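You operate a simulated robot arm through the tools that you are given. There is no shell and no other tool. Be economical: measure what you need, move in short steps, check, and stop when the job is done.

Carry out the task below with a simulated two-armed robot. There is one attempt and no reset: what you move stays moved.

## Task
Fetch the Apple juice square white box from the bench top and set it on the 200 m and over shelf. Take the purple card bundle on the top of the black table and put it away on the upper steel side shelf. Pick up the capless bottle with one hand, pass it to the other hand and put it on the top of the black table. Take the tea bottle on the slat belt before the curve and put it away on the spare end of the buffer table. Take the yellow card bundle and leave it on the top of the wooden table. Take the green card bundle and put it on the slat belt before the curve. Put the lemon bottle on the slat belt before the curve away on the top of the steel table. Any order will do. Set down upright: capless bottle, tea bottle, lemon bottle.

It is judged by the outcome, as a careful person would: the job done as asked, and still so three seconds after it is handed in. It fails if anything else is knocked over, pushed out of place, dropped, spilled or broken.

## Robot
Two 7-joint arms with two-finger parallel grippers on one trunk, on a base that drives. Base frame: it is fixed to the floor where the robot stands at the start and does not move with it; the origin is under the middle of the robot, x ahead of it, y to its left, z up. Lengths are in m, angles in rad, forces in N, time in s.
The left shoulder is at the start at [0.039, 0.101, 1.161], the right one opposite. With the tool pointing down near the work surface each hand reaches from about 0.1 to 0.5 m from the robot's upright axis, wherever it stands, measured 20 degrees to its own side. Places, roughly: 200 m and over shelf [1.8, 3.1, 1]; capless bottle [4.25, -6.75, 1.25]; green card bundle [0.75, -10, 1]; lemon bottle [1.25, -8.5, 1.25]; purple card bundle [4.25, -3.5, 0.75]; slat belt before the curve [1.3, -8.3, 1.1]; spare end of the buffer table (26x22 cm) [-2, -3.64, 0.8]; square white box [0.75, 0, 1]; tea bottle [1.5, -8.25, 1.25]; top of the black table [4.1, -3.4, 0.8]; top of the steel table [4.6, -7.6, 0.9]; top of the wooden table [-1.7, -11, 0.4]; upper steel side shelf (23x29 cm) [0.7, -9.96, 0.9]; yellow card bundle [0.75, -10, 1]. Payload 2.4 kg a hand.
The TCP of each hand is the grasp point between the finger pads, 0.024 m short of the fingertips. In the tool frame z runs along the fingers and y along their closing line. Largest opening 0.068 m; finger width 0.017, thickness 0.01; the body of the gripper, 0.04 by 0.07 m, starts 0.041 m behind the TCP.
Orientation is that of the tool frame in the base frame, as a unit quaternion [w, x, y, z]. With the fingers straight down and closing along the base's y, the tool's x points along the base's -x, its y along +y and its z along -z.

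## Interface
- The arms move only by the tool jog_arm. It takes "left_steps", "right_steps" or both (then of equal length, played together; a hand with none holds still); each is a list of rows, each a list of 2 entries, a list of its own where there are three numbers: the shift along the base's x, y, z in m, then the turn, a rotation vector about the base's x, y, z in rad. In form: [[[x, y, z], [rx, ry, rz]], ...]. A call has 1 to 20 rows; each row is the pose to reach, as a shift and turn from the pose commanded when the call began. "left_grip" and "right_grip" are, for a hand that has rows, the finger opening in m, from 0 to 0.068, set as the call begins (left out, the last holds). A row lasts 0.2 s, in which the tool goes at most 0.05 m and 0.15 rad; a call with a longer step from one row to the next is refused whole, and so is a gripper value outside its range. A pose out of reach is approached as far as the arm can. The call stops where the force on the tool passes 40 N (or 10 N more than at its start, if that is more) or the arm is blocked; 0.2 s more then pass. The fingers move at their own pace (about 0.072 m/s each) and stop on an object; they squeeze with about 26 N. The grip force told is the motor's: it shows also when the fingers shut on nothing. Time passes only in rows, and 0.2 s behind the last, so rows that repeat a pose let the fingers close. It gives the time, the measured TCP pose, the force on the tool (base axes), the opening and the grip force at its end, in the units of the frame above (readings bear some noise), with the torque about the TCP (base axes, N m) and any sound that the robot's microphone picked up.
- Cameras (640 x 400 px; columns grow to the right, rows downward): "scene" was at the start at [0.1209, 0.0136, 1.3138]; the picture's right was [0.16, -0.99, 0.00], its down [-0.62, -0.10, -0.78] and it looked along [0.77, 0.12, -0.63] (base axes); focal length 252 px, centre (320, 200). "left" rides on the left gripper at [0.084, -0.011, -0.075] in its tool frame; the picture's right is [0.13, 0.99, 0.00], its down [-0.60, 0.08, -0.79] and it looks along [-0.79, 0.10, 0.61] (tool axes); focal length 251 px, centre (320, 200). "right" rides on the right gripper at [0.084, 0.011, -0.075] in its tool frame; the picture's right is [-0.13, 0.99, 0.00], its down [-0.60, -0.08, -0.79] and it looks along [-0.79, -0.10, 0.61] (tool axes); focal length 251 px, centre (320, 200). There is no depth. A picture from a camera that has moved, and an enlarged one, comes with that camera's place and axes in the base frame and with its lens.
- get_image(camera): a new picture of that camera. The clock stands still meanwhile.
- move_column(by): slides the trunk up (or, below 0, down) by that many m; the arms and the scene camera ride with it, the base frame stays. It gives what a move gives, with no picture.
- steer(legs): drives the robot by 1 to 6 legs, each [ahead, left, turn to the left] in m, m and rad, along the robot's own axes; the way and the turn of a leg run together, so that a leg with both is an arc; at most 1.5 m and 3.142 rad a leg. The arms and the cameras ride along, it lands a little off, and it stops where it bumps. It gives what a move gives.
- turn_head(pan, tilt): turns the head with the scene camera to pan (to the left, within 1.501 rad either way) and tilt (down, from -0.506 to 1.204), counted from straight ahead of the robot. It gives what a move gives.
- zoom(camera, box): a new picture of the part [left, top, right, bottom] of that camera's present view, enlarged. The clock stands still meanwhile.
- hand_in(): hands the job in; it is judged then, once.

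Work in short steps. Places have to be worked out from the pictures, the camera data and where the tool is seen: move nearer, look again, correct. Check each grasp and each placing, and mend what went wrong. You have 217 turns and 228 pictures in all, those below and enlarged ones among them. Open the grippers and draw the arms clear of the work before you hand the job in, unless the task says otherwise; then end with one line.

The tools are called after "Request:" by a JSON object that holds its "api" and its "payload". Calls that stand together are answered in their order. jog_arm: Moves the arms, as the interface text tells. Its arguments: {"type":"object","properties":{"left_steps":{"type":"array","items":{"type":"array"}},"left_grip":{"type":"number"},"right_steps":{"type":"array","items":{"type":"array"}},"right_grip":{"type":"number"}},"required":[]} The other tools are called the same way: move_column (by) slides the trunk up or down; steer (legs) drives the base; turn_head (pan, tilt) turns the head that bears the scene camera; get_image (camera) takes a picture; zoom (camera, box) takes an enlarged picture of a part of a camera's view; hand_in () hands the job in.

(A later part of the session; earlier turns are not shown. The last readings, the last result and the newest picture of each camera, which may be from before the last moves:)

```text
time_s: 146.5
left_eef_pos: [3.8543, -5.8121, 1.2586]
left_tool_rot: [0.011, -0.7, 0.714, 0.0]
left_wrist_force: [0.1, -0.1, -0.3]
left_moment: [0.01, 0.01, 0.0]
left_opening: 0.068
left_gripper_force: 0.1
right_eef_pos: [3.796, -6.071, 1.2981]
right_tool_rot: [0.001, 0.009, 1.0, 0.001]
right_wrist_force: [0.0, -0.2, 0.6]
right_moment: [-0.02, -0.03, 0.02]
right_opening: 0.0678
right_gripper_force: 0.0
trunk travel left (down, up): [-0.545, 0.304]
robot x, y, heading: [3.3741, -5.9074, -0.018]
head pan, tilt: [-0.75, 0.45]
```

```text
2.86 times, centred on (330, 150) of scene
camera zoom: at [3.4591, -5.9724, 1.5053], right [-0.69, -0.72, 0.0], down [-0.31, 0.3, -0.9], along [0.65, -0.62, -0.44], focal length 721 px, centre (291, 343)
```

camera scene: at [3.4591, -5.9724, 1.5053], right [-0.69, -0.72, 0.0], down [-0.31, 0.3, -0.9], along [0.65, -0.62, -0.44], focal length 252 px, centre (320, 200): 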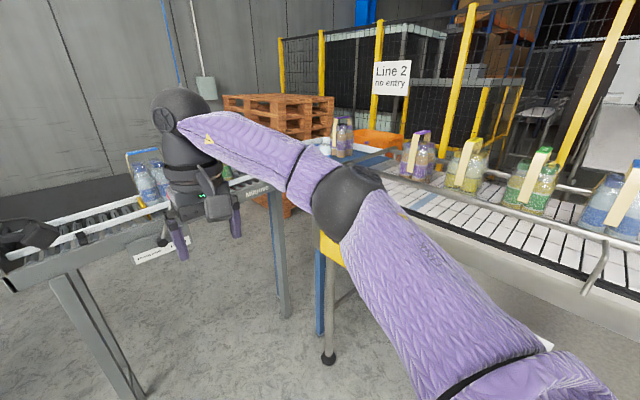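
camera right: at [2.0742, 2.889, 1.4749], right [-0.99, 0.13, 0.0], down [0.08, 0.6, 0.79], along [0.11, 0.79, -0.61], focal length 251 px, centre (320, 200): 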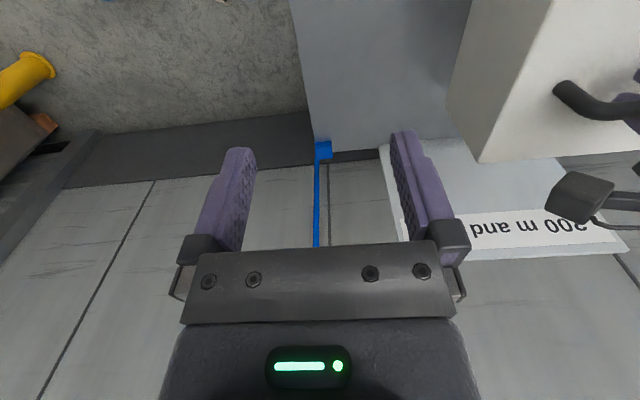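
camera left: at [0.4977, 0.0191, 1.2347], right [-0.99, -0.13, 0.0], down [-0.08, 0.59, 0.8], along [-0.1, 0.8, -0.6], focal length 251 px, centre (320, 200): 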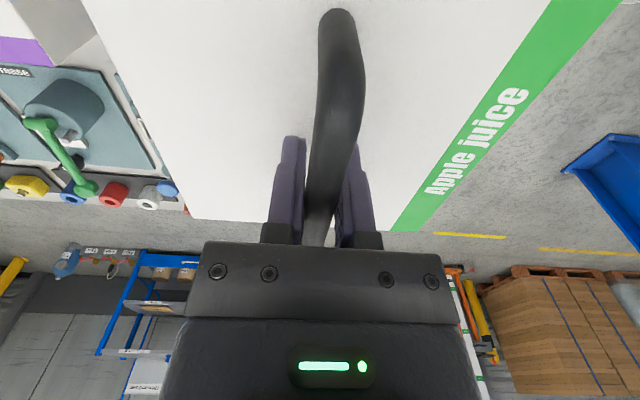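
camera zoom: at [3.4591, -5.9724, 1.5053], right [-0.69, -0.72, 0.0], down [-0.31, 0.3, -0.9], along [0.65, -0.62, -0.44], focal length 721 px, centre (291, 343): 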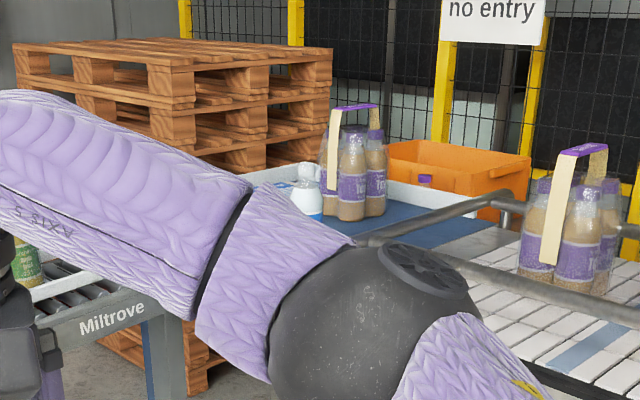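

The capless bottle stands on the corner tray next to a purple four-pack. I raise the trunk for clearance, then drive toward the inner corner, facing diagonally, for a better view.

Request:
{"api": "move_column", "payload": {"by": 0.22}}

Request:
{"api": "steer", "payload": {"legs": [[0.35, -0.1, 0], [0, 0, -0.9], [0.1, 0, 0]]}}

Request:
{"api": "turn_head", "payload": {"pan": 0.0, "tilt": 0.7}}

Request:
{"api": "get_image", "payload": {"camera": "scene"}}

Request:
{"api": "get_image", "payload": {"camera": "right"}}

```text
time_s: 148.8
left_eef_pos: [3.8497, -5.812, 1.4841]
left_tool_rot: [0.016, -0.7, 0.714, -0.005]
left_wrist_force: [-0.7, -0.7, 0.6]
left_moment: [-0.03, -0.01, 0.02]
left_opening: 0.0679
left_gripper_force: 0.2
right_eef_pos: [3.7968, -6.072, 1.519]
right_tool_rot: [0.001, 0.008, 1.0, -0.001]
right_wrist_force: [0.1, -0.7, -0.3]
right_moment: [0.03, -0.02, -0.01]
right_opening: 0.068
right_gripper_force: 0.1
trunk travel left (down, up): [-0.765, 0.085]
robot x, y, heading: [3.3773, -5.907, -0.014]
head pan, tilt: [-0.75, 0.45]
```

```text
time_s: 154.2
left_eef_pos: [4.1637, -6.3992, 1.4844]
left_tool_rot: [0.012, -0.328, 0.945, -0.011]
left_wrist_force: [0.2, -0.4, 0.3]
left_moment: [0.01, -0.02, 0.01]
left_opening: 0.0679
left_gripper_force: 0.0
right_eef_pos: [3.929, -6.5209, 1.5182]
right_tool_rot: [0.001, 0.435, 0.9, 0.0]
right_wrist_force: [-1.0, -0.2, -0.4]
right_moment: [-0.01, 0.02, 0.01]
right_opening: 0.0679
right_gripper_force: 0.1
trunk travel left (down, up): [-0.765, 0.085]
robot x, y, heading: [3.7874, -6.0914, -0.9]
head pan, tilt: [-0.75, 0.45]
```

```text
time_s: 155.3
left_eef_pos: [4.1639, -6.3987, 1.487]
left_tool_rot: [0.012, -0.329, 0.944, -0.012]
left_wrist_force: [0.7, 0.2, 0.4]
left_moment: [0.02, 0.01, -0.02]
left_opening: 0.0683
left_gripper_force: 0.1
right_eef_pos: [3.928, -6.5218, 1.5169]
right_tool_rot: [0.0, 0.436, 0.9, 0.001]
right_wrist_force: [-0.2, 0.4, -0.1]
right_moment: [-0.02, -0.02, 0.0]
right_opening: 0.068
right_gripper_force: 0.0
trunk travel left (down, up): [-0.765, 0.085]
robot x, y, heading: [3.7904, -6.0903, -0.904]
head pan, tilt: [0.0, 0.7]
```

```text
198 pictures are left
camera scene: at [3.8479, -6.1673, 1.7032], right [-0.78, -0.62, 0.0], down [-0.4, 0.51, -0.76], along [0.47, -0.6, -0.64], focal length 252 px, centre (320, 200)
```

scene: 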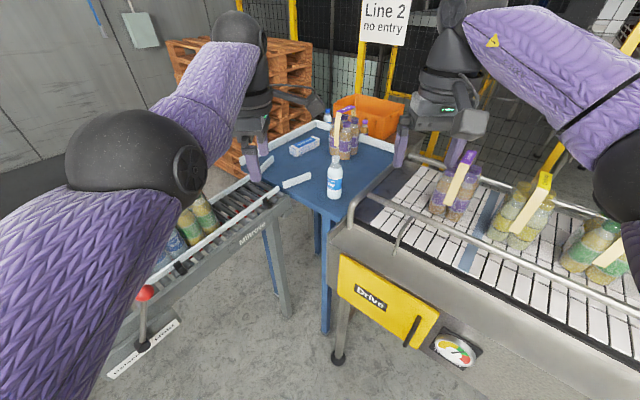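

```text
197 pictures are left
camera right: at [3.8852, -6.4482, 1.595], right [0.86, 0.52, 0.0], down [0.31, -0.52, 0.79], along [0.41, -0.68, -0.61], focal length 251 px, centre (320, 200)
```

right: 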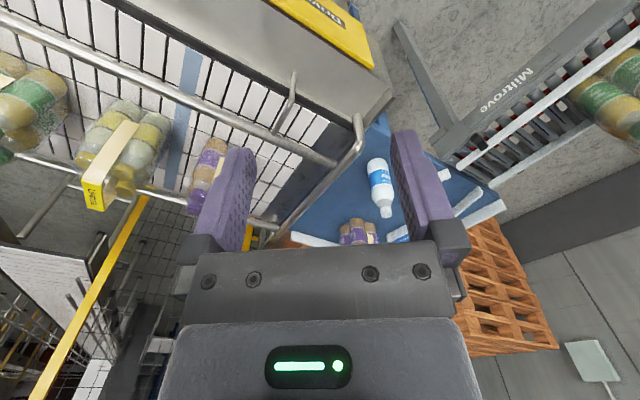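

By triangulation the bottle stands at ≈(4.257, -6.77), base z≈1.11, top ≈1.27. I turn the left hand back to yaw 0, then square up to face -y at about (4.08, -6.3).

Request:
{"api": "jog_arm", "payload": {"left_steps": [[[-0.02, 0.02, 0], [0, 0, -0.12]], [[-0.04, 0.04, 0], [0, 0, -0.25]], [[-0.05, 0.05, 0], [0, 0, -0.39]], [[-0.05, 0.05, 0], [0, 0, -0.53]], [[-0.05, 0.05, 0], [0, 0, -0.67]], [[-0.05, 0.05, 0], [0, 0, -0.81]], [[-0.05, 0.05, 0], [0, 0, -0.95]], [[-0.05, 0.05, 0], [0, 0, -1.09]], [[-0.05, 0.05, 0], [0, 0, -1.23]], [[-0.05, 0.05, 0], [0, 0, -1.37]], [[-0.05, 0.05, 0], [0, 0, -1.5]], [[-0.05, 0.05, 0], [0, 0, -1.56]]]}}

Request:
{"api": "steer", "payload": {"legs": [[0, 0, -0.667], [0, 0.27, 0], [0.18, 0, 0]]}}

Request:
{"api": "turn_head", "payload": {"pan": 0.2, "tilt": 0.8}}

Request:
{"api": "get_image", "payload": {"camera": "scene"}}

Request:
{"api": "get_image", "payload": {"camera": "left"}}

```text
time_s: 157.5
left_eef_pos: [4.1511, -6.3881, 1.4897]
left_tool_rot: [0.008, 0.321, 0.947, -0.021]
left_wrist_force: [1.5, -2.9, -3.2]
left_moment: [0.02, -0.07, 0.06]
left_opening: 0.068
left_gripper_force: 0.2
left hand out of reach, approached as far as the arm can: row 1, 2, 3, 4, 5, 6, 7, 8, 9, 10, 11
right_eef_pos: [3.9284, -6.5209, 1.5179]
right_tool_rot: [0.0, 0.435, 0.901, 0.0]
right_wrist_force: [0.6, 0.5, -1.0]
right_moment: [0.01, 0.0, -0.01]
right_opening: 0.0678
right_gripper_force: 0.0
trunk travel left (down, up): [-0.765, 0.085]
robot x, y, heading: [3.7895, -6.0936, -0.903]
head pan, tilt: [0.0, 0.7]
stopped in row 11 (left hand): the force on the tool passed its limit at 111 N (the readings are from after the stop); the commanded pose is now the measured one
```

```text
time_s: 162.3
left_eef_pos: [4.1693, -6.7274, 1.489]
left_tool_rot: [0.0, 0.61, 0.792, -0.022]
left_wrist_force: [-0.4, -11.0, -5.7]
left_moment: [0.26, -0.27, 0.45]
left_opening: 0.0678
left_gripper_force: 0.1
right_eef_pos: [3.9115, -6.6967, 1.5186]
right_tool_rot: [-0.001, 0.702, 0.712, 0.0]
right_wrist_force: [0.5, -0.2, 0.4]
right_moment: [0.04, -0.01, 0.03]
right_opening: 0.0679
right_gripper_force: 0.1
trunk travel left (down, up): [-0.765, 0.085]
robot x, y, heading: [4.061, -6.2728, -1.56]
head pan, tilt: [0.0, 0.7]
```

```text
time_s: 163.0
left_eef_pos: [4.1695, -6.7258, 1.4904]
left_tool_rot: [0.0, 0.609, 0.793, -0.022]
left_wrist_force: [0.9, -6.6, -4.8]
left_moment: [0.01, -0.09, 0.12]
left_opening: 0.068
left_gripper_force: 0.1
right_eef_pos: [3.9114, -6.6957, 1.5183]
right_tool_rot: [-0.001, 0.702, 0.712, 0.0]
right_wrist_force: [-0.5, 0.1, -0.5]
right_moment: [0.02, -0.04, 0.0]
right_opening: 0.0682
right_gripper_force: 0.2
trunk travel left (down, up): [-0.765, 0.085]
robot x, y, heading: [4.0639, -6.2683, -1.556]
head pan, tilt: [0.201, 0.799]
```

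```text
196 pictures are left
camera scene: at [4.0799, -6.3594, 1.695], right [-0.98, -0.21, 0.0], down [-0.15, 0.7, -0.7], along [0.15, -0.68, -0.72], focal length 252 px, centre (320, 200)
```

scene: 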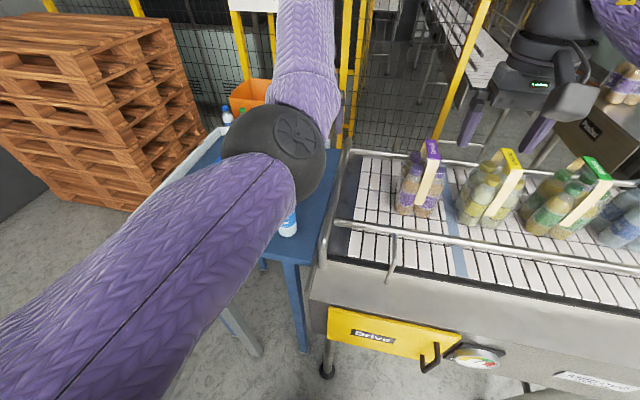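

```text
195 pictures are left
camera left: at [4.1393, -6.6451, 1.5619], right [0.93, 0.38, -0.04], down [0.25, -0.54, 0.81], along [0.28, -0.76, -0.59], focal length 251 px, centre (320, 200)
```

left: 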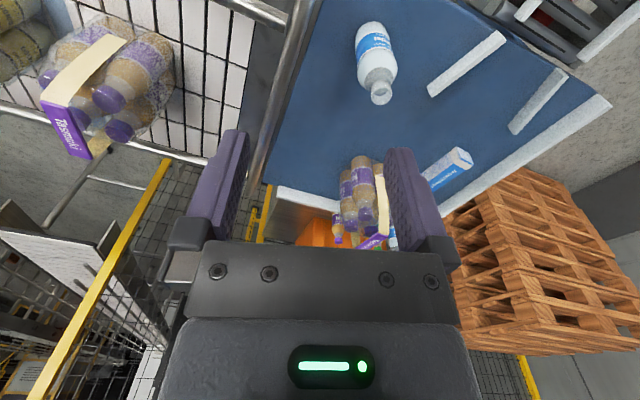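

The bottle estimate holds at (4.265, -6.784), but the left arm is stretched. I pull the left hand back a bit, inch the base forward-left, and lower the trunk 0.08.

Request:
{"api": "jog_arm", "payload": {"left_steps": [[[0.01, 0.02, 0], [0, 0, 0]], [[0.03, 0.05, 0], [0, 0, 0]], [[0.05, 0.08, 0], [0, 0, 0]], [[0.07, 0.11, 0], [0, 0, 0]], [[0.07, 0.11, 0], [0, 0, -0.1]], [[0.07, 0.11, 0], [0, 0, -0.2]], [[0.07, 0.11, 0], [0, 0, -0.25]]]}}

Request:
{"api": "steer", "payload": {"legs": [[0.06, 0.04, 0]]}}

Request:
{"api": "move_column", "payload": {"by": -0.08}}

Request:
{"api": "get_image", "payload": {"camera": "scene"}}

Request:
{"api": "get_image", "payload": {"camera": "left"}}

```text
time_s: 163.3
left_eef_pos: [4.1722, -6.7276, 1.4893]
left_tool_rot: [0.002, 0.606, 0.795, -0.025]
left_wrist_force: [1.1, -5.3, -5.0]
left_moment: [-0.12, -0.05, -0.03]
left_opening: 0.068
left_gripper_force: 0.0
left hand out of reach, approached as far as the arm can: row 1
right_eef_pos: [3.9106, -6.6972, 1.5185]
right_tool_rot: [-0.001, 0.703, 0.711, -0.001]
right_wrist_force: [0.2, -0.1, -0.4]
right_moment: [0.03, 0.01, -0.02]
right_opening: 0.0677
right_gripper_force: 0.0
trunk travel left (down, up): [-0.765, 0.085]
robot x, y, heading: [4.0634, -6.2661, -1.559]
head pan, tilt: [0.201, 0.799]
stopped in row 1 (left hand): the force on the tool passed its limit at 70 N (the readings are from after the stop); the commanded pose is now the measured one
```

```text
time_s: 164.4
left_eef_pos: [4.2108, -6.786, 1.4896]
left_tool_rot: [0.002, 0.606, 0.795, -0.024]
left_wrist_force: [0.8, -12.8, -7.4]
left_moment: [0.27, -0.2, 0.35]
left_opening: 0.0679
left_gripper_force: 0.0
right_eef_pos: [3.9502, -6.756, 1.5176]
right_tool_rot: [0.0, 0.703, 0.712, -0.001]
right_wrist_force: [0.2, -0.8, -0.2]
right_moment: [0.02, 0.0, 0.01]
right_opening: 0.0683
right_gripper_force: 0.0
trunk travel left (down, up): [-0.765, 0.085]
robot x, y, heading: [4.1011, -6.3323, -1.56]
head pan, tilt: [0.201, 0.799]
```

```text
time_s: 164.7
left_eef_pos: [4.2106, -6.7869, 1.4868]
left_tool_rot: [0.007, 0.607, 0.794, -0.028]
left_wrist_force: [-1.3, -3.3, -3.1]
left_moment: [-0.07, -0.2, 0.3]
left_opening: 0.0681
left_gripper_force: 0.1
right_eef_pos: [3.9488, -6.7548, 1.5163]
right_tool_rot: [0.001, 0.703, 0.712, 0.0]
right_wrist_force: [0.4, 0.2, 0.3]
right_moment: [0.01, 0.02, -0.01]
right_opening: 0.0682
right_gripper_force: 0.0
trunk travel left (down, up): [-0.762, 0.088]
robot x, y, heading: [4.1015, -6.3315, -1.56]
head pan, tilt: [0.201, 0.799]
stopped: the force on the tool passed its limit at 54 N (the readings are from after the stop); the commanded pose is now the measured one
```

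```text
194 pictures are left
camera scene: at [4.1187, -6.4177, 1.6919], right [-0.98, -0.21, 0.0], down [-0.15, 0.7, -0.7], along [0.15, -0.68, -0.72], focal length 252 px, centre (320, 200)
```

scene: 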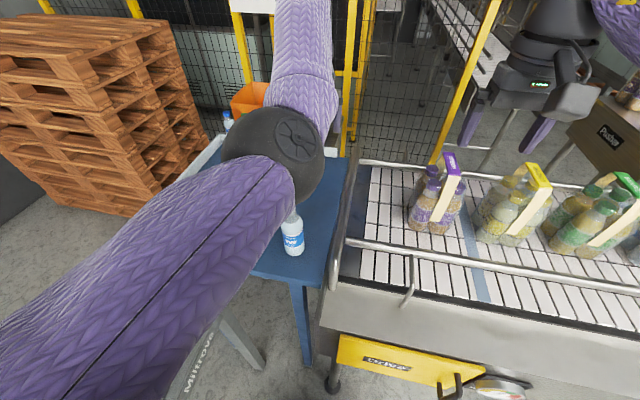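

```text
193 pictures are left
camera left: at [4.1806, -6.7047, 1.5579], right [0.92, 0.39, -0.04], down [0.25, -0.52, 0.82], along [0.29, -0.76, -0.58], focal length 251 px, centre (320, 200)
```

left: 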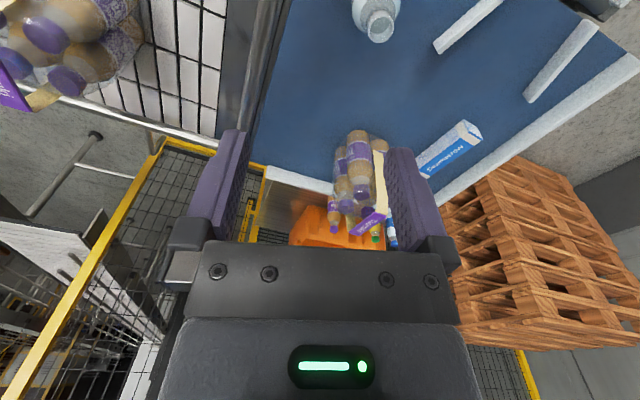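

The hand's camera seems to be pressing on its own forearm at this yaw. I unjam by turning the hand back by +yaw.

Request:
{"api": "jog_arm", "payload": {"left_steps": [[[0, 0, 0], [0, 0, 0.05]], [[0, 0, 0], [0, 0, 0.15]], [[0, 0, 0], [0, 0, 0.27]], [[0, 0, 0], [0, 0, 0.4]], [[0, 0, 0], [0, 0, 0.53]], [[0, 0, 0], [0, 0, 0.66]]]}}

```text
time_s: 166.1
left_eef_pos: [4.2113, -6.7883, 1.4872]
left_tool_rot: [0.015, 0.315, 0.949, -0.022]
left_wrist_force: [-0.4, 0.6, 0.2]
left_moment: [0.04, 0.01, 0.0]
left_opening: 0.068
left_gripper_force: 0.1
right_eef_pos: [3.9497, -6.7559, 1.5154]
right_tool_rot: [0.0, 0.703, 0.712, -0.001]
right_wrist_force: [-0.1, -0.6, 0.9]
right_moment: [-0.03, 0.0, 0.02]
right_opening: 0.068
right_gripper_force: 0.0
trunk travel left (down, up): [-0.762, 0.088]
robot x, y, heading: [4.0991, -6.3282, -1.556]
head pan, tilt: [0.201, 0.799]
```

Free now. I lower the trunk and centre the left hand above the bottle at this yaw.

Request:
{"api": "move_column", "payload": {"by": -0.1}}

Request:
{"api": "jog_arm", "payload": {"left_steps": [[[0.02, 0.002, 0], [0, 0, 0]], [[0.04, 0.004, 0], [0, 0, 0]], [[0.054, 0.004, 0], [0, 0, 0]]], "left_grip": 0.068}}

Request:
{"api": "get_image", "payload": {"camera": "left"}}

Request:
{"api": "get_image", "payload": {"camera": "scene"}}

```text
time_s: 167.4
left_eef_pos: [4.2121, -6.7877, 1.3865]
left_tool_rot: [0.015, 0.317, 0.948, -0.023]
left_wrist_force: [0.8, -0.3, -0.3]
left_moment: [0.0, 0.01, -0.01]
left_opening: 0.0683
left_gripper_force: 0.1
right_eef_pos: [3.949, -6.7539, 1.4165]
right_tool_rot: [0.0, 0.703, 0.711, 0.0]
right_wrist_force: [0.2, -0.2, -0.1]
right_moment: [0.02, 0.02, 0.05]
right_opening: 0.0682
right_gripper_force: 0.1
trunk travel left (down, up): [-0.662, 0.188]
robot x, y, heading: [4.1047, -6.329, -1.551]
head pan, tilt: [0.201, 0.799]
```

```text
time_s: 168.2
left_eef_pos: [4.266, -6.7849, 1.3861]
left_tool_rot: [0.014, 0.317, 0.948, -0.023]
left_wrist_force: [0.2, 0.3, 0.3]
left_moment: [-0.01, 0.0, -0.01]
left_opening: 0.068
left_gripper_force: 0.0
right_eef_pos: [3.9493, -6.7553, 1.416]
right_tool_rot: [0.0, 0.703, 0.711, 0.0]
right_wrist_force: [0.1, -0.4, 0.5]
right_moment: [0.0, 0.0, 0.0]
right_opening: 0.0679
right_gripper_force: 0.1
trunk travel left (down, up): [-0.662, 0.188]
robot x, y, heading: [4.1005, -6.3278, -1.562]
head pan, tilt: [0.201, 0.799]
```

```text
192 pictures are left
camera left: at [4.1918, -6.7381, 1.4576], right [0.49, 0.87, -0.04], down [0.52, -0.26, 0.81], along [0.7, -0.42, -0.58], focal length 251 px, centre (320, 200)
```

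left: 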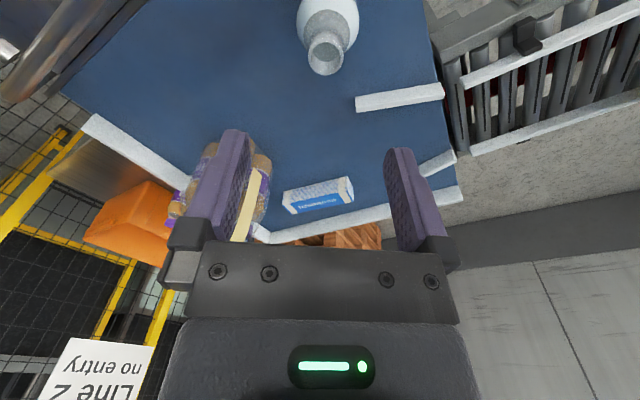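

```text
191 pictures are left
camera scene: at [4.1201, -6.4203, 1.5919], right [-0.98, -0.21, 0.0], down [-0.15, 0.7, -0.7], along [0.15, -0.68, -0.72], focal length 252 px, centre (320, 200)
```

scene: 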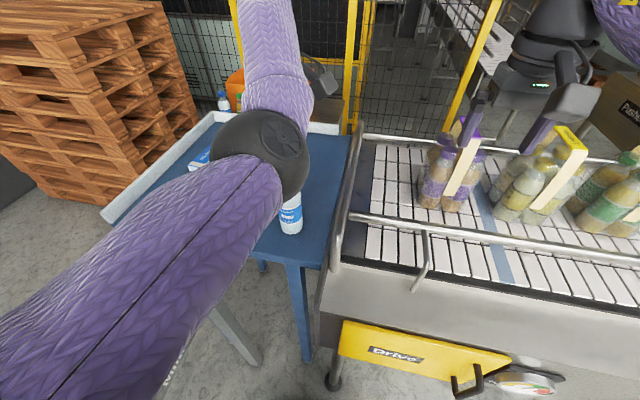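

Aligned: mouth at (4.267, -6.783). I check the bottle shape by zoom before descending.

Request:
{"api": "zoom", "payload": {"camera": "left", "box": [260, 0, 400, 88]}}

Request:
{"api": "zoom", "payload": {"camera": "scene", "box": [250, 170, 330, 240]}}

```text
4.55 times, centred on (330, 44) of left
camera zoom: at [4.1918, -6.7381, 1.4576], right [0.49, 0.87, -0.04], down [0.52, -0.26, 0.81], along [0.7, -0.42, -0.58], focal length 1143 px, centre (274, 909)
```

zoom: 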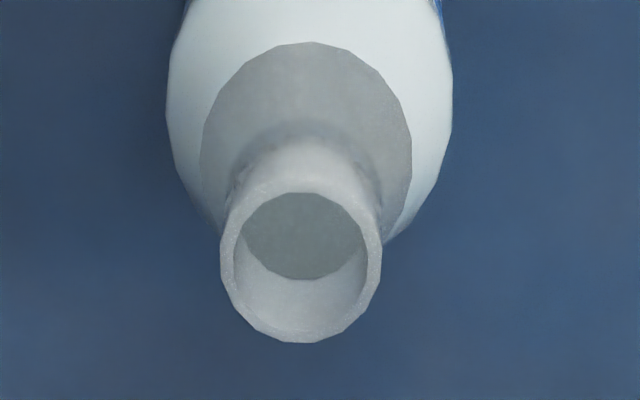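

```text
5.71 times, centred on (290, 205) of scene
camera zoom: at [4.1201, -6.4203, 1.5919], right [-0.98, -0.21, 0.0], down [-0.15, 0.7, -0.7], along [0.15, -0.68, -0.72], focal length 1442 px, centre (491, 171)
```

zoom: 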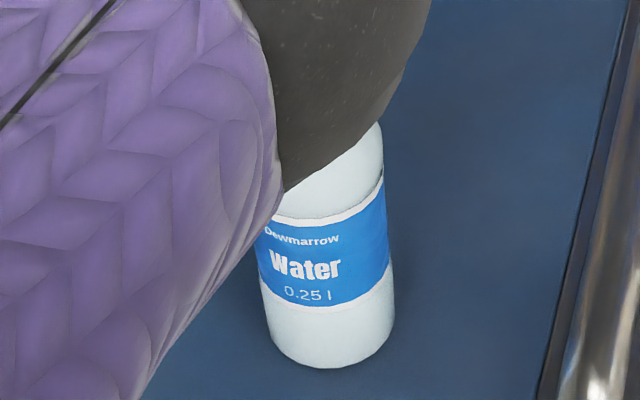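

Neck ≈25 mm wide, body ≈55 mm. I straighten the small tilt, descend to grip the neck at z≈1.25.

Request:
{"api": "jog_arm", "payload": {"left_steps": [[[0, 0.001, -0.02], [0.03, 0.006, 0]], [[0, 0.001, -0.05], [0.052, 0.012, 0]], [[0, 0.001, -0.08], [0.052, 0.012, 0]], [[0, 0.001, -0.105], [0.052, 0.012, 0]], [[0, 0.001, -0.122], [0.052, 0.012, 0]], [[0, 0.001, -0.136], [0.052, 0.012, 0]]]}}

Request:
{"api": "get_image", "payload": {"camera": "left"}}

```text
time_s: 169.6
left_eef_pos: [4.2659, -6.7839, 1.2501]
left_tool_rot: [0.0, 0.316, 0.949, 0.0]
left_wrist_force: [-0.8, -0.3, 0.1]
left_moment: [-0.01, -0.05, 0.02]
left_opening: 0.0681
left_gripper_force: 0.0
right_eef_pos: [3.9494, -6.7546, 1.415]
right_tool_rot: [0.0, 0.703, 0.711, -0.001]
right_wrist_force: [-0.3, 0.2, -1.2]
right_moment: [0.02, -0.01, -0.04]
right_opening: 0.0681
right_gripper_force: 0.0
trunk travel left (down, up): [-0.662, 0.188]
robot x, y, heading: [4.1012, -6.3259, -1.557]
head pan, tilt: [0.201, 0.799]
```

```text
188 pictures are left
camera left: at [4.1926, -6.7404, 1.324], right [0.49, 0.87, 0.0], down [0.53, -0.3, 0.79], along [0.69, -0.39, -0.61], focal length 251 px, centre (320, 200)
```

left: 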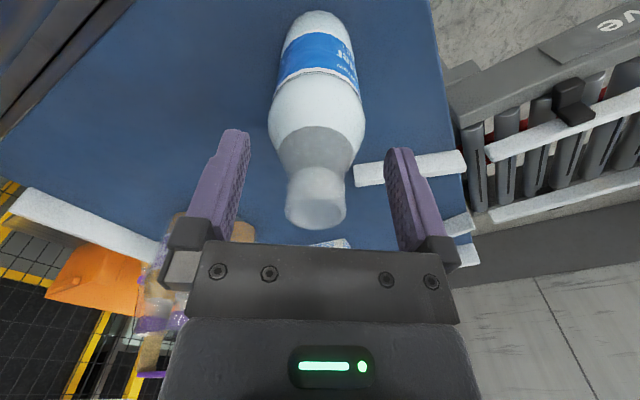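

The neck lies between the fingers. I close.

Request:
{"api": "jog_arm", "payload": {"left_steps": [[[0, 0, 0], [0, 0, 0]], [[0, 0, 0], [0, 0, 0]], [[0, 0, 0], [0, 0, 0]], [[0, 0, 0], [0, 0, 0]]], "left_grip": 0.0}}

Request:
{"api": "get_image", "payload": {"camera": "left"}}

```text
time_s: 170.6
left_eef_pos: [4.2651, -6.7827, 1.2507]
left_tool_rot: [0.001, 0.316, 0.949, 0.0]
left_wrist_force: [-1.2, 1.0, 0.4]
left_moment: [0.06, 0.02, 0.01]
left_opening: 0.0469
left_gripper_force: 25.9
right_eef_pos: [3.9504, -6.7529, 1.4156]
right_tool_rot: [0.0, 0.703, 0.711, 0.0]
right_wrist_force: [0.0, -0.5, -0.4]
right_moment: [-0.01, 0.0, 0.0]
right_opening: 0.068
right_gripper_force: 0.1
trunk travel left (down, up): [-0.662, 0.188]
robot x, y, heading: [4.1036, -6.3312, -1.563]
head pan, tilt: [0.201, 0.799]
```

```text
187 pictures are left
camera left: at [4.1926, -6.7405, 1.3242], right [0.49, 0.87, 0.0], down [0.53, -0.3, 0.79], along [0.69, -0.39, -0.61], focal length 251 px, centre (320, 200)
```

left: 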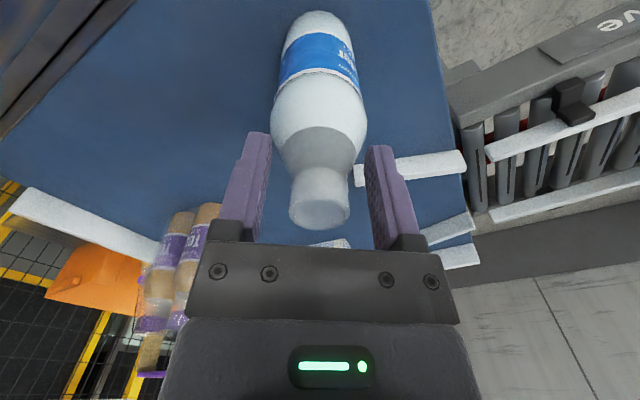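

The fingers stopped at 47 mm on the sloping shoulder. I open, go 16 mm deeper (palm still clear of the rim) and grip the body top.

Request:
{"api": "jog_arm", "payload": {"left_steps": [[[0, 0, 0], [0, 0, 0]], [[0, 0, 0], [0, 0, 0]], [[0, 0, -0.008], [0, 0, 0]], [[0, 0, -0.016], [0, 0, 0]], [[0, 0, -0.016], [0, 0, 0]]], "left_grip": 0.068}}

Request:
{"api": "jog_arm", "payload": {"left_steps": [[[0, 0, 0], [0, 0, 0]], [[0, 0, 0], [0, 0, 0]], [[0, 0, 0], [0, 0, 0]]], "left_grip": 0.0}}

Request:
{"api": "get_image", "payload": {"camera": "left"}}

```text
time_s: 171.8
left_eef_pos: [4.2658, -6.782, 1.2348]
left_tool_rot: [0.001, 0.317, 0.948, 0.0]
left_wrist_force: [-0.1, -0.9, 1.0]
left_moment: [-0.05, 0.0, 0.0]
left_opening: 0.0677
left_gripper_force: 0.0
right_eef_pos: [3.9502, -6.7551, 1.4169]
right_tool_rot: [0.001, 0.703, 0.711, 0.0]
right_wrist_force: [0.7, -0.3, -0.6]
right_moment: [0.02, 0.0, 0.0]
right_opening: 0.0682
right_gripper_force: 0.0
trunk travel left (down, up): [-0.662, 0.188]
robot x, y, heading: [4.1026, -6.3326, -1.558]
head pan, tilt: [0.201, 0.799]
```

```text
time_s: 172.6
left_eef_pos: [4.2666, -6.7825, 1.2351]
left_tool_rot: [0.0, 0.316, 0.949, 0.0]
left_wrist_force: [-0.4, -1.2, 2.9]
left_moment: [-0.05, -0.15, -0.02]
left_opening: 0.0544
left_gripper_force: 25.8
right_eef_pos: [3.9497, -6.7543, 1.4144]
right_tool_rot: [0.0, 0.703, 0.711, 0.001]
right_wrist_force: [-0.4, -0.2, -0.3]
right_moment: [0.0, -0.01, -0.03]
right_opening: 0.0678
right_gripper_force: 0.0
trunk travel left (down, up): [-0.662, 0.188]
robot x, y, heading: [4.102, -6.3288, -1.56]
head pan, tilt: [0.201, 0.799]
```

```text
186 pictures are left
camera left: at [4.193, -6.74, 1.309], right [0.49, 0.87, 0.0], down [0.53, -0.3, 0.79], along [0.69, -0.39, -0.61], focal length 251 px, centre (320, 200)
```

left: 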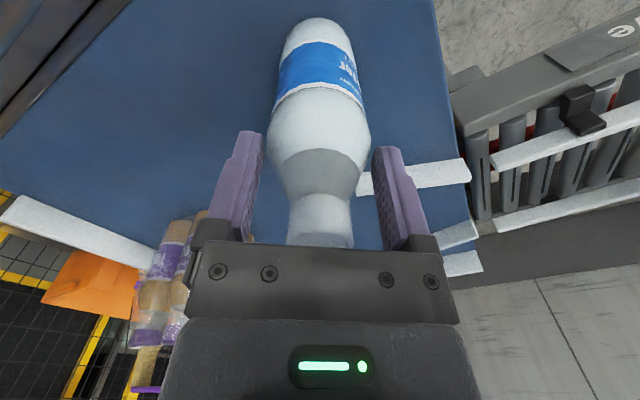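

Gripped at 54 mm, close to the body diameter. I lift 6 cm slowly and check.

Request:
{"api": "jog_arm", "payload": {"left_steps": [[[0, 0, 0.01], [0, 0, 0]], [[0, 0, 0.02], [0, 0, 0]], [[0, 0, 0.035], [0, 0, 0]], [[0, 0, 0.05], [0, 0, 0]], [[0, 0, 0.06], [0, 0, 0]]]}}

Request:
{"api": "get_image", "payload": {"camera": "left"}}

Request:
{"api": "get_image", "payload": {"camera": "scene"}}

```text
time_s: 173.8
left_eef_pos: [4.2652, -6.783, 1.2958]
left_tool_rot: [0.001, 0.317, 0.948, 0.0]
left_wrist_force: [0.2, -0.2, -3.0]
left_moment: [0.01, 0.0, -0.02]
left_opening: 0.0547
left_gripper_force: 25.6
right_eef_pos: [3.9499, -6.7547, 1.4155]
right_tool_rot: [-0.001, 0.703, 0.712, 0.0]
right_wrist_force: [0.2, 1.0, -0.8]
right_moment: [-0.01, -0.02, 0.0]
right_opening: 0.0681
right_gripper_force: 0.1
trunk travel left (down, up): [-0.662, 0.188]
robot x, y, heading: [4.1021, -6.3293, -1.562]
head pan, tilt: [0.201, 0.799]
```

```text
185 pictures are left
camera left: at [4.1918, -6.7405, 1.3695], right [0.49, 0.87, 0.0], down [0.53, -0.3, 0.79], along [0.69, -0.39, -0.61], focal length 251 px, centre (320, 200)
```

left: 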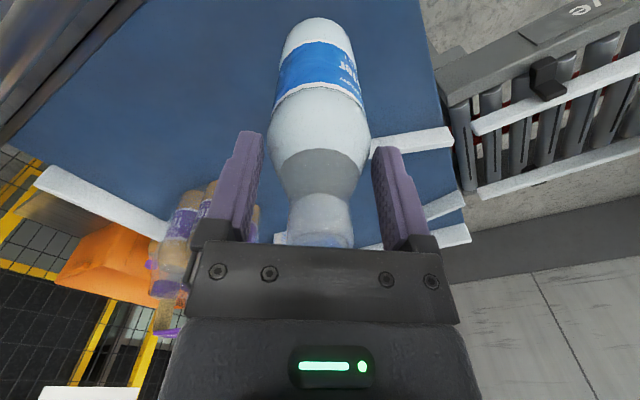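

```text
184 pictures are left
camera scene: at [4.1198, -6.4205, 1.5919], right [-0.98, -0.21, 0.0], down [-0.15, 0.7, -0.7], along [0.15, -0.68, -0.72], focal length 252 px, centre (320, 200)
```

scene: 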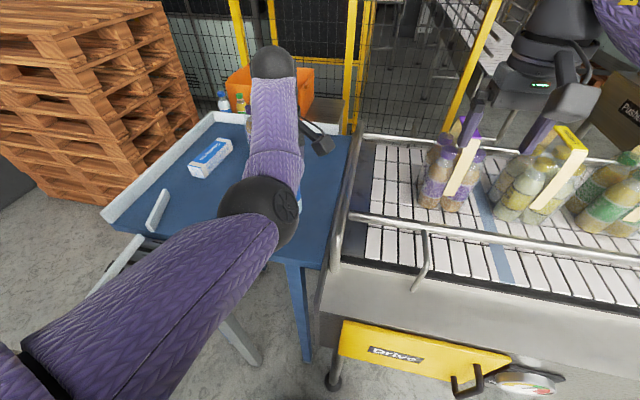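

Bottle held (≈0.3 kg). I raise the trunk, back out to the open area, and turn to face the black table.

Request:
{"api": "move_column", "payload": {"by": 0.1}}

Request:
{"api": "steer", "payload": {"legs": [[-0.5, 0, 0], [-0.4, -0.4, 0], [0, 0, 1.55], [0, 0, 1.58]]}}

Request:
{"api": "turn_head", "payload": {"pan": -0.1, "tilt": 0.45}}

Request:
{"api": "get_image", "payload": {"camera": "scene"}}

```text
time_s: 175.2
left_eef_pos: [4.2657, -6.7838, 1.3953]
left_tool_rot: [0.0, 0.317, 0.949, -0.001]
left_wrist_force: [0.6, -1.1, -2.6]
left_moment: [-0.02, 0.02, -0.02]
left_opening: 0.0547
left_gripper_force: 26.6
right_eef_pos: [3.9504, -6.7551, 1.5154]
right_tool_rot: [0.0, 0.703, 0.711, 0.001]
right_wrist_force: [0.5, -0.1, 0.2]
right_moment: [0.01, 0.0, 0.01]
right_opening: 0.0679
right_gripper_force: 0.1
trunk travel left (down, up): [-0.762, 0.088]
robot x, y, heading: [4.0985, -6.3322, -1.55]
head pan, tilt: [0.201, 0.799]
```

```text
time_s: 188.6
left_eef_pos: [3.5185, -4.9761, 1.3947]
left_tool_rot: [0.0, 0.953, -0.302, -0.001]
left_wrist_force: [0.6, -0.5, -2.6]
left_moment: [-0.02, -0.02, -0.02]
left_opening: 0.0539
left_gripper_force: 25.7
right_eef_pos: [3.835, -4.9946, 1.5164]
right_tool_rot: [0.001, 0.723, -0.691, 0.0]
right_wrist_force: [0.1, -0.3, 0.0]
right_moment: [0.02, -0.03, 0.01]
right_opening: 0.0679
right_gripper_force: 0.0
trunk travel left (down, up): [-0.762, 0.088]
robot x, y, heading: [3.6966, -5.4267, 1.614]
head pan, tilt: [0.201, 0.799]
```

```text
time_s: 189.5
left_eef_pos: [3.519, -4.976, 1.3944]
left_tool_rot: [0.0, 0.954, -0.301, -0.001]
left_wrist_force: [0.3, -0.2, -2.0]
left_moment: [0.02, -0.02, 0.0]
left_opening: 0.0536
left_gripper_force: 25.9
right_eef_pos: [3.8366, -4.9945, 1.5144]
right_tool_rot: [0.0, 0.722, -0.692, 0.0]
right_wrist_force: [-0.4, -0.4, -0.4]
right_moment: [0.0, -0.02, 0.02]
right_opening: 0.068
right_gripper_force: 0.0
trunk travel left (down, up): [-0.762, 0.088]
robot x, y, heading: [3.6995, -5.4277, 1.611]
head pan, tilt: [-0.099, 0.45]
```

```text
183 pictures are left
camera scene: at [3.7027, -5.3228, 1.7222], right [1.0, -0.06, 0.0], down [-0.02, -0.44, -0.9], along [0.05, 0.9, -0.44], focal length 252 px, centre (320, 200)
```

scene: 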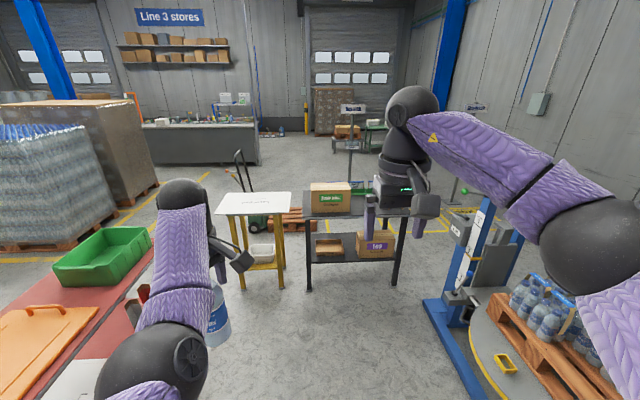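

I prepare the handover: the right hand yaws -90° then rolls to point left, well clear of the bottle.

Request:
{"api": "jog_arm", "payload": {"right_steps": [[[0.01, -0.01, 0], [0, 0, -0.12]], [[0.02, -0.02, 0], [0, 0, -0.26]], [[0.03, -0.03, 0], [0, 0, -0.4]], [[0.04, -0.04, 0], [0, 0, -0.54]], [[0.05, -0.05, 0], [0, 0, -0.68]], [[0.06, -0.06, 0], [0, 0, -0.82]], [[0.07, -0.07, 0], [0, 0, -0.96]], [[0.08, -0.08, 0], [0, 0, -1.1]], [[0.09, -0.09, 0], [0, 0, -1.24]], [[0.099, -0.096, 0], [0, 0, -1.38]], [[0.099, -0.096, 0], [0, 0, -1.51]], [[0.099, -0.096, 0], [0, 0, -1.571]]], "right_grip": 0.068}}

Request:
{"api": "jog_arm", "payload": {"right_steps": [[[0, 0, 0], [-0.004, 0.1, 0]], [[0, 0, 0], [-0.009, 0.23, 0]], [[0, 0, 0], [-0.015, 0.37, 0]], [[0, 0, 0], [-0.02, 0.51, 0]], [[0, 0, 0], [-0.026, 0.65, 0]], [[0, 0, 0], [-0.032, 0.79, 0]], [[0, 0, 0], [-0.037, 0.93, 0]], [[0, 0, 0], [-0.043, 1.07, 0]], [[0, 0, 0], [-0.048, 1.21, 0]], [[0, 0, 0], [-0.054, 1.35, 0]], [[0, 0, 0], [-0.06, 1.49, 0]], [[0, 0, 0], [-0.063, 1.57, 0]]]}}

Request:
{"api": "get_image", "payload": {"camera": "scene"}}

```text
time_s: 192.1
left_eef_pos: [3.5188, -4.9766, 1.3951]
left_tool_rot: [0.0, 0.953, -0.302, -0.001]
left_wrist_force: [-0.5, 0.7, -2.3]
left_moment: [-0.01, -0.02, -0.02]
left_opening: 0.0537
left_gripper_force: 26.0
right_eef_pos: [3.9356, -5.0906, 1.5165]
right_tool_rot: [0.001, -0.02, 1.0, 0.001]
right_wrist_force: [0.3, -0.2, 0.5]
right_moment: [0.0, -0.01, -0.01]
right_opening: 0.0678
right_gripper_force: 0.1
trunk travel left (down, up): [-0.762, 0.088]
robot x, y, heading: [3.6996, -5.4282, 1.614]
head pan, tilt: [-0.099, 0.45]
```

```text
time_s: 194.7
left_eef_pos: [3.5196, -4.9769, 1.3946]
left_tool_rot: [-0.001, 0.953, -0.302, -0.001]
left_wrist_force: [-0.1, -0.3, -2.4]
left_moment: [-0.01, -0.01, -0.01]
left_opening: 0.0536
left_gripper_force: 26.2
right_eef_pos: [3.9347, -5.0924, 1.5161]
right_tool_rot: [0.708, 0.015, -0.706, 0.012]
right_wrist_force: [0.3, 1.3, -0.1]
right_moment: [-0.01, -0.02, -0.02]
right_opening: 0.0677
right_gripper_force: 0.0
trunk travel left (down, up): [-0.762, 0.088]
robot x, y, heading: [3.696, -5.4256, 1.609]
head pan, tilt: [-0.099, 0.45]
```

```text
182 pictures are left
camera scene: at [3.703, -5.3229, 1.7223], right [1.0, -0.06, 0.0], down [-0.02, -0.43, -0.9], along [0.05, 0.9, -0.44], focal length 252 px, centre (320, 200)
```

scene: 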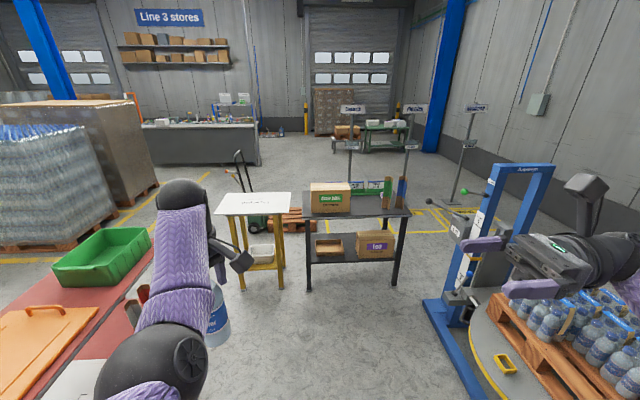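

The right hand now points left with its camera on top. I move the bottle to the middle and the right hand to 12 cm beside its lower body.

Request:
{"api": "jog_arm", "payload": {"left_steps": [[[0.015, -0.01, 0], [0, 0, 0]], [[0.03, -0.02, 0], [0, 0, 0]], [[0.045, -0.03, 0], [0, 0, 0]], [[0.06, -0.04, 0], [0, 0, 0]], [[0.075, -0.05, 0], [0, 0, 0]], [[0.09, -0.06, 0], [0, 0, 0]], [[0.104, -0.073, 0], [0, 0, 0]]], "right_steps": [[[-0.01, 0.01, -0.03], [0, 0, 0]], [[-0.03, 0.02, -0.06], [0, 0, 0]], [[-0.06, 0.03, -0.09], [0, 0, 0]], [[-0.09, 0.042, -0.12], [0, 0, 0]], [[-0.12, 0.042, -0.15], [0, 0, 0]], [[-0.15, 0.042, -0.18], [0, 0, 0]], [[-0.185, 0.042, -0.2], [0, 0, 0]]]}}

Request:
{"api": "turn_head", "payload": {"pan": 0.1, "tilt": 0.75}}

Request:
{"api": "get_image", "payload": {"camera": "scene"}}

Request:
{"api": "get_image", "payload": {"camera": "right"}}

```text
time_s: 196.3
left_eef_pos: [3.6242, -4.9911, 1.3701]
left_tool_rot: [0.0, 0.954, -0.301, -0.001]
left_wrist_force: [0.2, -0.4, -2.5]
left_moment: [0.02, -0.05, -0.01]
left_opening: 0.0537
left_gripper_force: 26.2
left hand out of reach, approached as far as the arm can: row 2, 3, 4, 5, 6, 7
right_eef_pos: [3.7499, -5.0497, 1.3141]
right_tool_rot: [-0.707, -0.016, 0.707, -0.012]
right_wrist_force: [0.0, 0.3, 0.2]
right_moment: [0.01, 0.04, -0.02]
right_opening: 0.0681
right_gripper_force: 0.0
trunk travel left (down, up): [-0.762, 0.088]
robot x, y, heading: [3.7001, -5.4241, 1.615]
head pan, tilt: [-0.099, 0.45]
```

```text
time_s: 197.1
left_eef_pos: [3.6232, -4.9915, 1.3718]
left_tool_rot: [0.0, 0.953, -0.302, -0.001]
left_wrist_force: [-0.3, 0.1, -2.3]
left_moment: [-0.02, -0.02, 0.01]
left_opening: 0.054
left_gripper_force: 25.8
right_eef_pos: [3.7501, -5.0485, 1.3151]
right_tool_rot: [-0.707, -0.015, 0.707, -0.014]
right_wrist_force: [1.0, -0.4, -0.2]
right_moment: [-0.03, 0.02, 0.02]
right_opening: 0.0678
right_gripper_force: 0.0
trunk travel left (down, up): [-0.762, 0.088]
robot x, y, heading: [3.6969, -5.4273, 1.618]
head pan, tilt: [0.099, 0.75]
```

```text
181 pictures are left
camera scene: at [3.686, -5.3325, 1.6959], right [0.99, 0.14, 0.0], down [0.1, -0.68, -0.73], along [-0.1, 0.72, -0.68], focal length 252 px, centre (320, 200)
```

scene: 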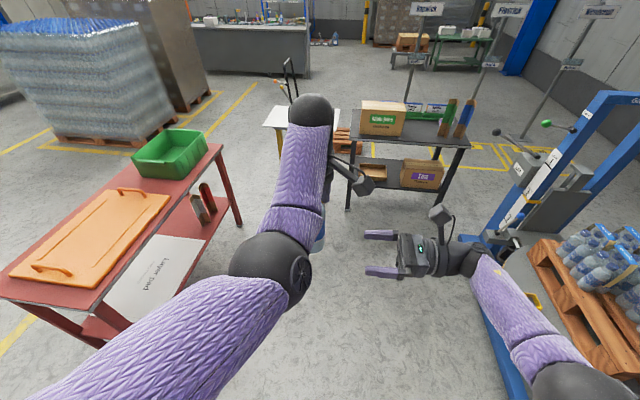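

```text
180 pictures are left
camera right: at [3.826, -5.0353, 1.3997], right [-0.04, 0.99, -0.13], down [0.8, -0.05, -0.6], along [-0.6, -0.12, -0.79], focal length 251 px, centre (320, 200)
```

right: 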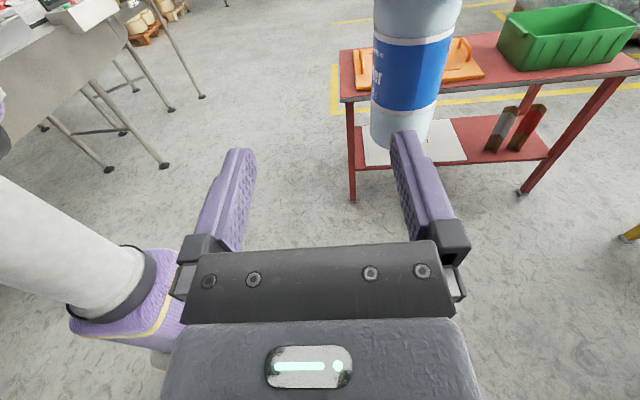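

Bottle is at (3.623, -4.99), base ≈1.24. I align the right hand in y and z and approach partway, then check.

Request:
{"api": "jog_arm", "payload": {"right_steps": [[[0, 0.02, -0.01], [0, 0, 0]], [[0, 0.04, -0.02], [0, 0, 0]], [[0, 0.058, -0.023], [0, 0, 0]], [[-0.02, 0.058, -0.023], [0, 0, 0]], [[-0.04, 0.058, -0.023], [0, 0, 0]]]}}

Request:
{"api": "get_image", "payload": {"camera": "right"}}

```text
time_s: 198.3
left_eef_pos: [3.6244, -4.9908, 1.3712]
left_tool_rot: [0.0, 0.954, -0.301, -0.001]
left_wrist_force: [0.0, -0.7, -2.3]
left_moment: [-0.02, -0.05, 0.0]
left_opening: 0.0534
left_gripper_force: 26.2
right_eef_pos: [3.7126, -5.0156, 1.3042]
right_tool_rot: [-0.707, -0.016, 0.707, -0.013]
right_wrist_force: [0.5, -0.4, 1.2]
right_moment: [0.01, 0.02, -0.01]
right_opening: 0.0677
right_gripper_force: 0.1
right hand out of reach, approached as far as the arm can: row 2, 3, 4, 5
trunk travel left (down, up): [-0.762, 0.088]
robot x, y, heading: [3.6974, -5.4292, 1.618]
head pan, tilt: [0.099, 0.75]
```

```text
179 pictures are left
camera right: at [3.7883, -5.0018, 1.3903], right [-0.04, 0.99, -0.13], down [0.8, -0.05, -0.6], along [-0.6, -0.12, -0.79], focal length 251 px, centre (320, 200)
```

right: 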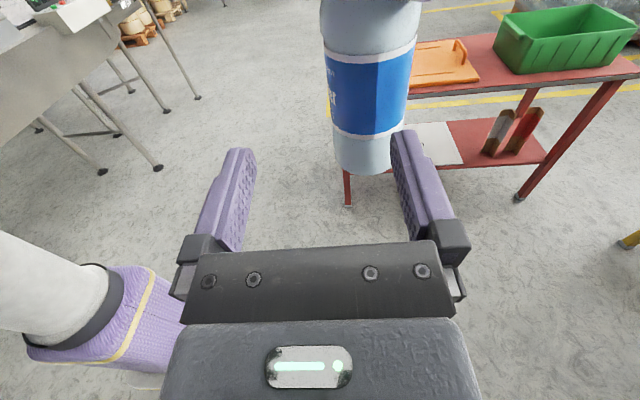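

The right arm is at its reach limit. I bring the bottle closer and lower with the left hand, while backing the right off.

Request:
{"api": "jog_arm", "payload": {"left_steps": [[[0, 0, -0.02], [0, 0, 0]], [[0, -0.005, -0.04], [0, 0, 0]], [[0, -0.015, -0.06], [0, 0, 0]], [[0, -0.03, -0.08], [0, 0, 0]], [[0, -0.045, -0.1], [0, 0, 0]], [[0, -0.06, -0.1], [0, 0, 0]]], "right_steps": [[[0.02, -0.01, -0.02], [0, 0, 0]], [[0.04, -0.02, -0.04], [0, 0, 0]], [[0.05, -0.03, -0.06], [0, 0, 0]], [[0.06, -0.03, -0.08], [0, 0, 0]], [[0.06, -0.035, -0.1], [0, 0, 0]], [[0.06, -0.035, -0.11], [0, 0, 0]]]}}

Request:
{"api": "get_image", "payload": {"camera": "right"}}

Request:
{"api": "get_image", "payload": {"camera": "scene"}}

```text
time_s: 199.7
left_eef_pos: [3.6176, -5.0498, 1.274]
left_tool_rot: [-0.004, 0.954, -0.298, -0.004]
left_wrist_force: [0.4, 0.1, -2.7]
left_moment: [0.0, 0.01, -0.01]
left_opening: 0.0532
left_gripper_force: 26.5
right_eef_pos: [3.7675, -5.0807, 1.2298]
right_tool_rot: [-0.707, -0.016, 0.707, -0.013]
right_wrist_force: [-0.7, 0.0, -0.2]
right_moment: [0.01, -0.03, 0.04]
right_opening: 0.068
right_gripper_force: 0.1
right hand out of reach, approached as far as the arm can: row 2, 3, 4, 5, 6
trunk travel left (down, up): [-0.762, 0.088]
robot x, y, heading: [3.6962, -5.4256, 1.612]
head pan, tilt: [0.099, 0.75]
```

```text
178 pictures are left
camera right: at [3.8429, -5.0668, 1.3145], right [-0.04, 0.99, -0.13], down [0.8, -0.05, -0.6], along [-0.6, -0.12, -0.79], focal length 251 px, centre (320, 200)
```

right: 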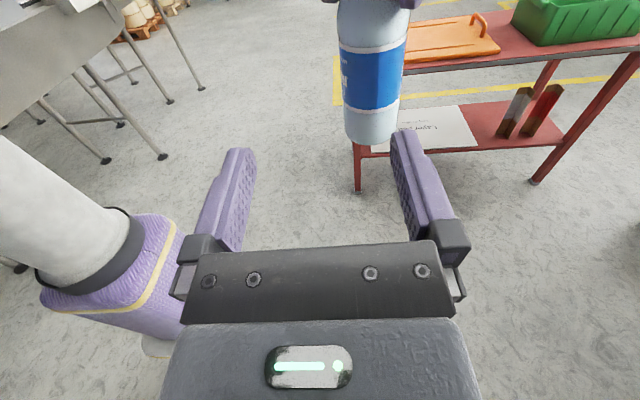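

```text
177 pictures are left
camera scene: at [3.6854, -5.3326, 1.6959], right [0.99, 0.14, 0.0], down [0.1, -0.68, -0.73], along [-0.1, 0.72, -0.68], focal length 252 px, centre (320, 200)
```

scene: 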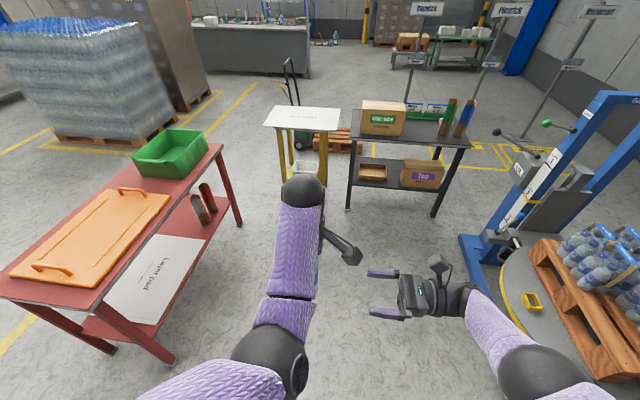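

I test the right hand's reachable zone with a small raise and see what it reports.

Request:
{"api": "jog_arm", "payload": {"right_steps": [[[0, 0, 0.02], [0, 0, 0]], [[0, 0.0, 0.04], [0, 0, 0]], [[0, 0.0, 0.04], [0, 0, 0]]]}}

```text
time_s: 200.5
left_eef_pos: [3.6171, -5.0519, 1.2715]
left_tool_rot: [0.0, 0.954, -0.299, -0.006]
left_wrist_force: [-0.6, 0.0, -2.9]
left_moment: [0.0, -0.03, 0.0]
left_opening: 0.0532
left_gripper_force: 25.7
right_eef_pos: [3.7686, -5.0801, 1.2668]
right_tool_rot: [-0.707, -0.015, 0.707, -0.013]
right_wrist_force: [0.4, 0.6, -0.7]
right_moment: [-0.02, 0.02, -0.02]
right_opening: 0.0678
right_gripper_force: 0.0
trunk travel left (down, up): [-0.762, 0.088]
robot x, y, heading: [3.6926, -5.4286, 1.614]
head pan, tilt: [0.099, 0.75]
```

I try bringing the bottle closer in and to the right with the left hand.

Request:
{"api": "jog_arm", "payload": {"left_steps": [[[0.01, -0.01, 0], [0, 0, 0]], [[0.02, -0.02, 0], [0, 0, 0]], [[0.03, -0.03, 0], [0, 0, 0]], [[0.04, -0.04, 0], [0, 0, 0]], [[0.04, -0.055, 0], [0, 0, 0]], [[0.04, -0.065, 0], [0, 0, 0]]], "right_steps": [[[0.01, -0.01, -0.01], [0, 0, 0]], [[0.02, -0.02, -0.02], [0, 0, 0]], [[0.03, -0.03, -0.03], [0, 0, 0]], [[0.03, -0.035, -0.04], [0, 0, 0]], [[0.03, -0.035, -0.05], [0, 0, 0]], [[0.03, -0.035, -0.06], [0, 0, 0]]]}}

Request:
{"api": "get_image", "payload": {"camera": "right"}}

```text
time_s: 201.6
left_eef_pos: [3.6448, -5.0457, 1.3161]
left_tool_rot: [-0.076, 0.954, -0.287, -0.041]
left_wrist_force: [-1.2, 0.6, -2.5]
left_moment: [-0.03, -0.05, 0.02]
left_opening: 0.0533
left_gripper_force: 26.0
left hand out of reach, approached as far as the arm can: row 3, 4, 5
right_eef_pos: [3.7991, -5.1145, 1.2226]
right_tool_rot: [-0.706, -0.014, 0.708, -0.013]
right_wrist_force: [0.2, -0.8, -0.3]
right_moment: [0.02, 0.02, -0.04]
right_opening: 0.0679
right_gripper_force: 0.0
trunk travel left (down, up): [-0.762, 0.088]
robot x, y, heading: [3.7001, -5.423, 1.609]
head pan, tilt: [0.099, 0.75]
stopped in row 5 (left hand): the arm was blocked; the commanded pose is now the measured one
```

```text
176 pictures are left
camera right: at [3.8745, -5.1009, 1.308], right [-0.04, 0.99, -0.13], down [0.8, -0.05, -0.6], along [-0.6, -0.12, -0.79], focal length 251 px, centre (320, 200)
```

right: 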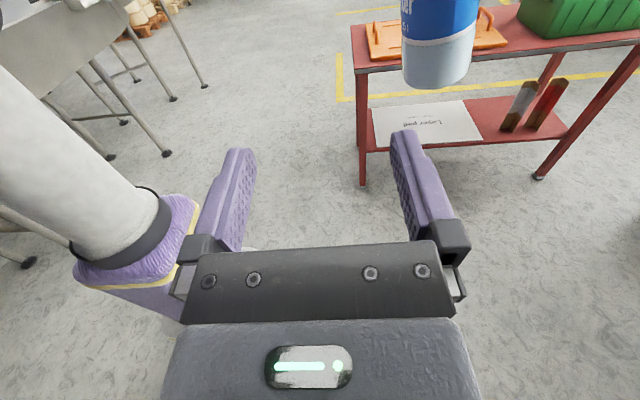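

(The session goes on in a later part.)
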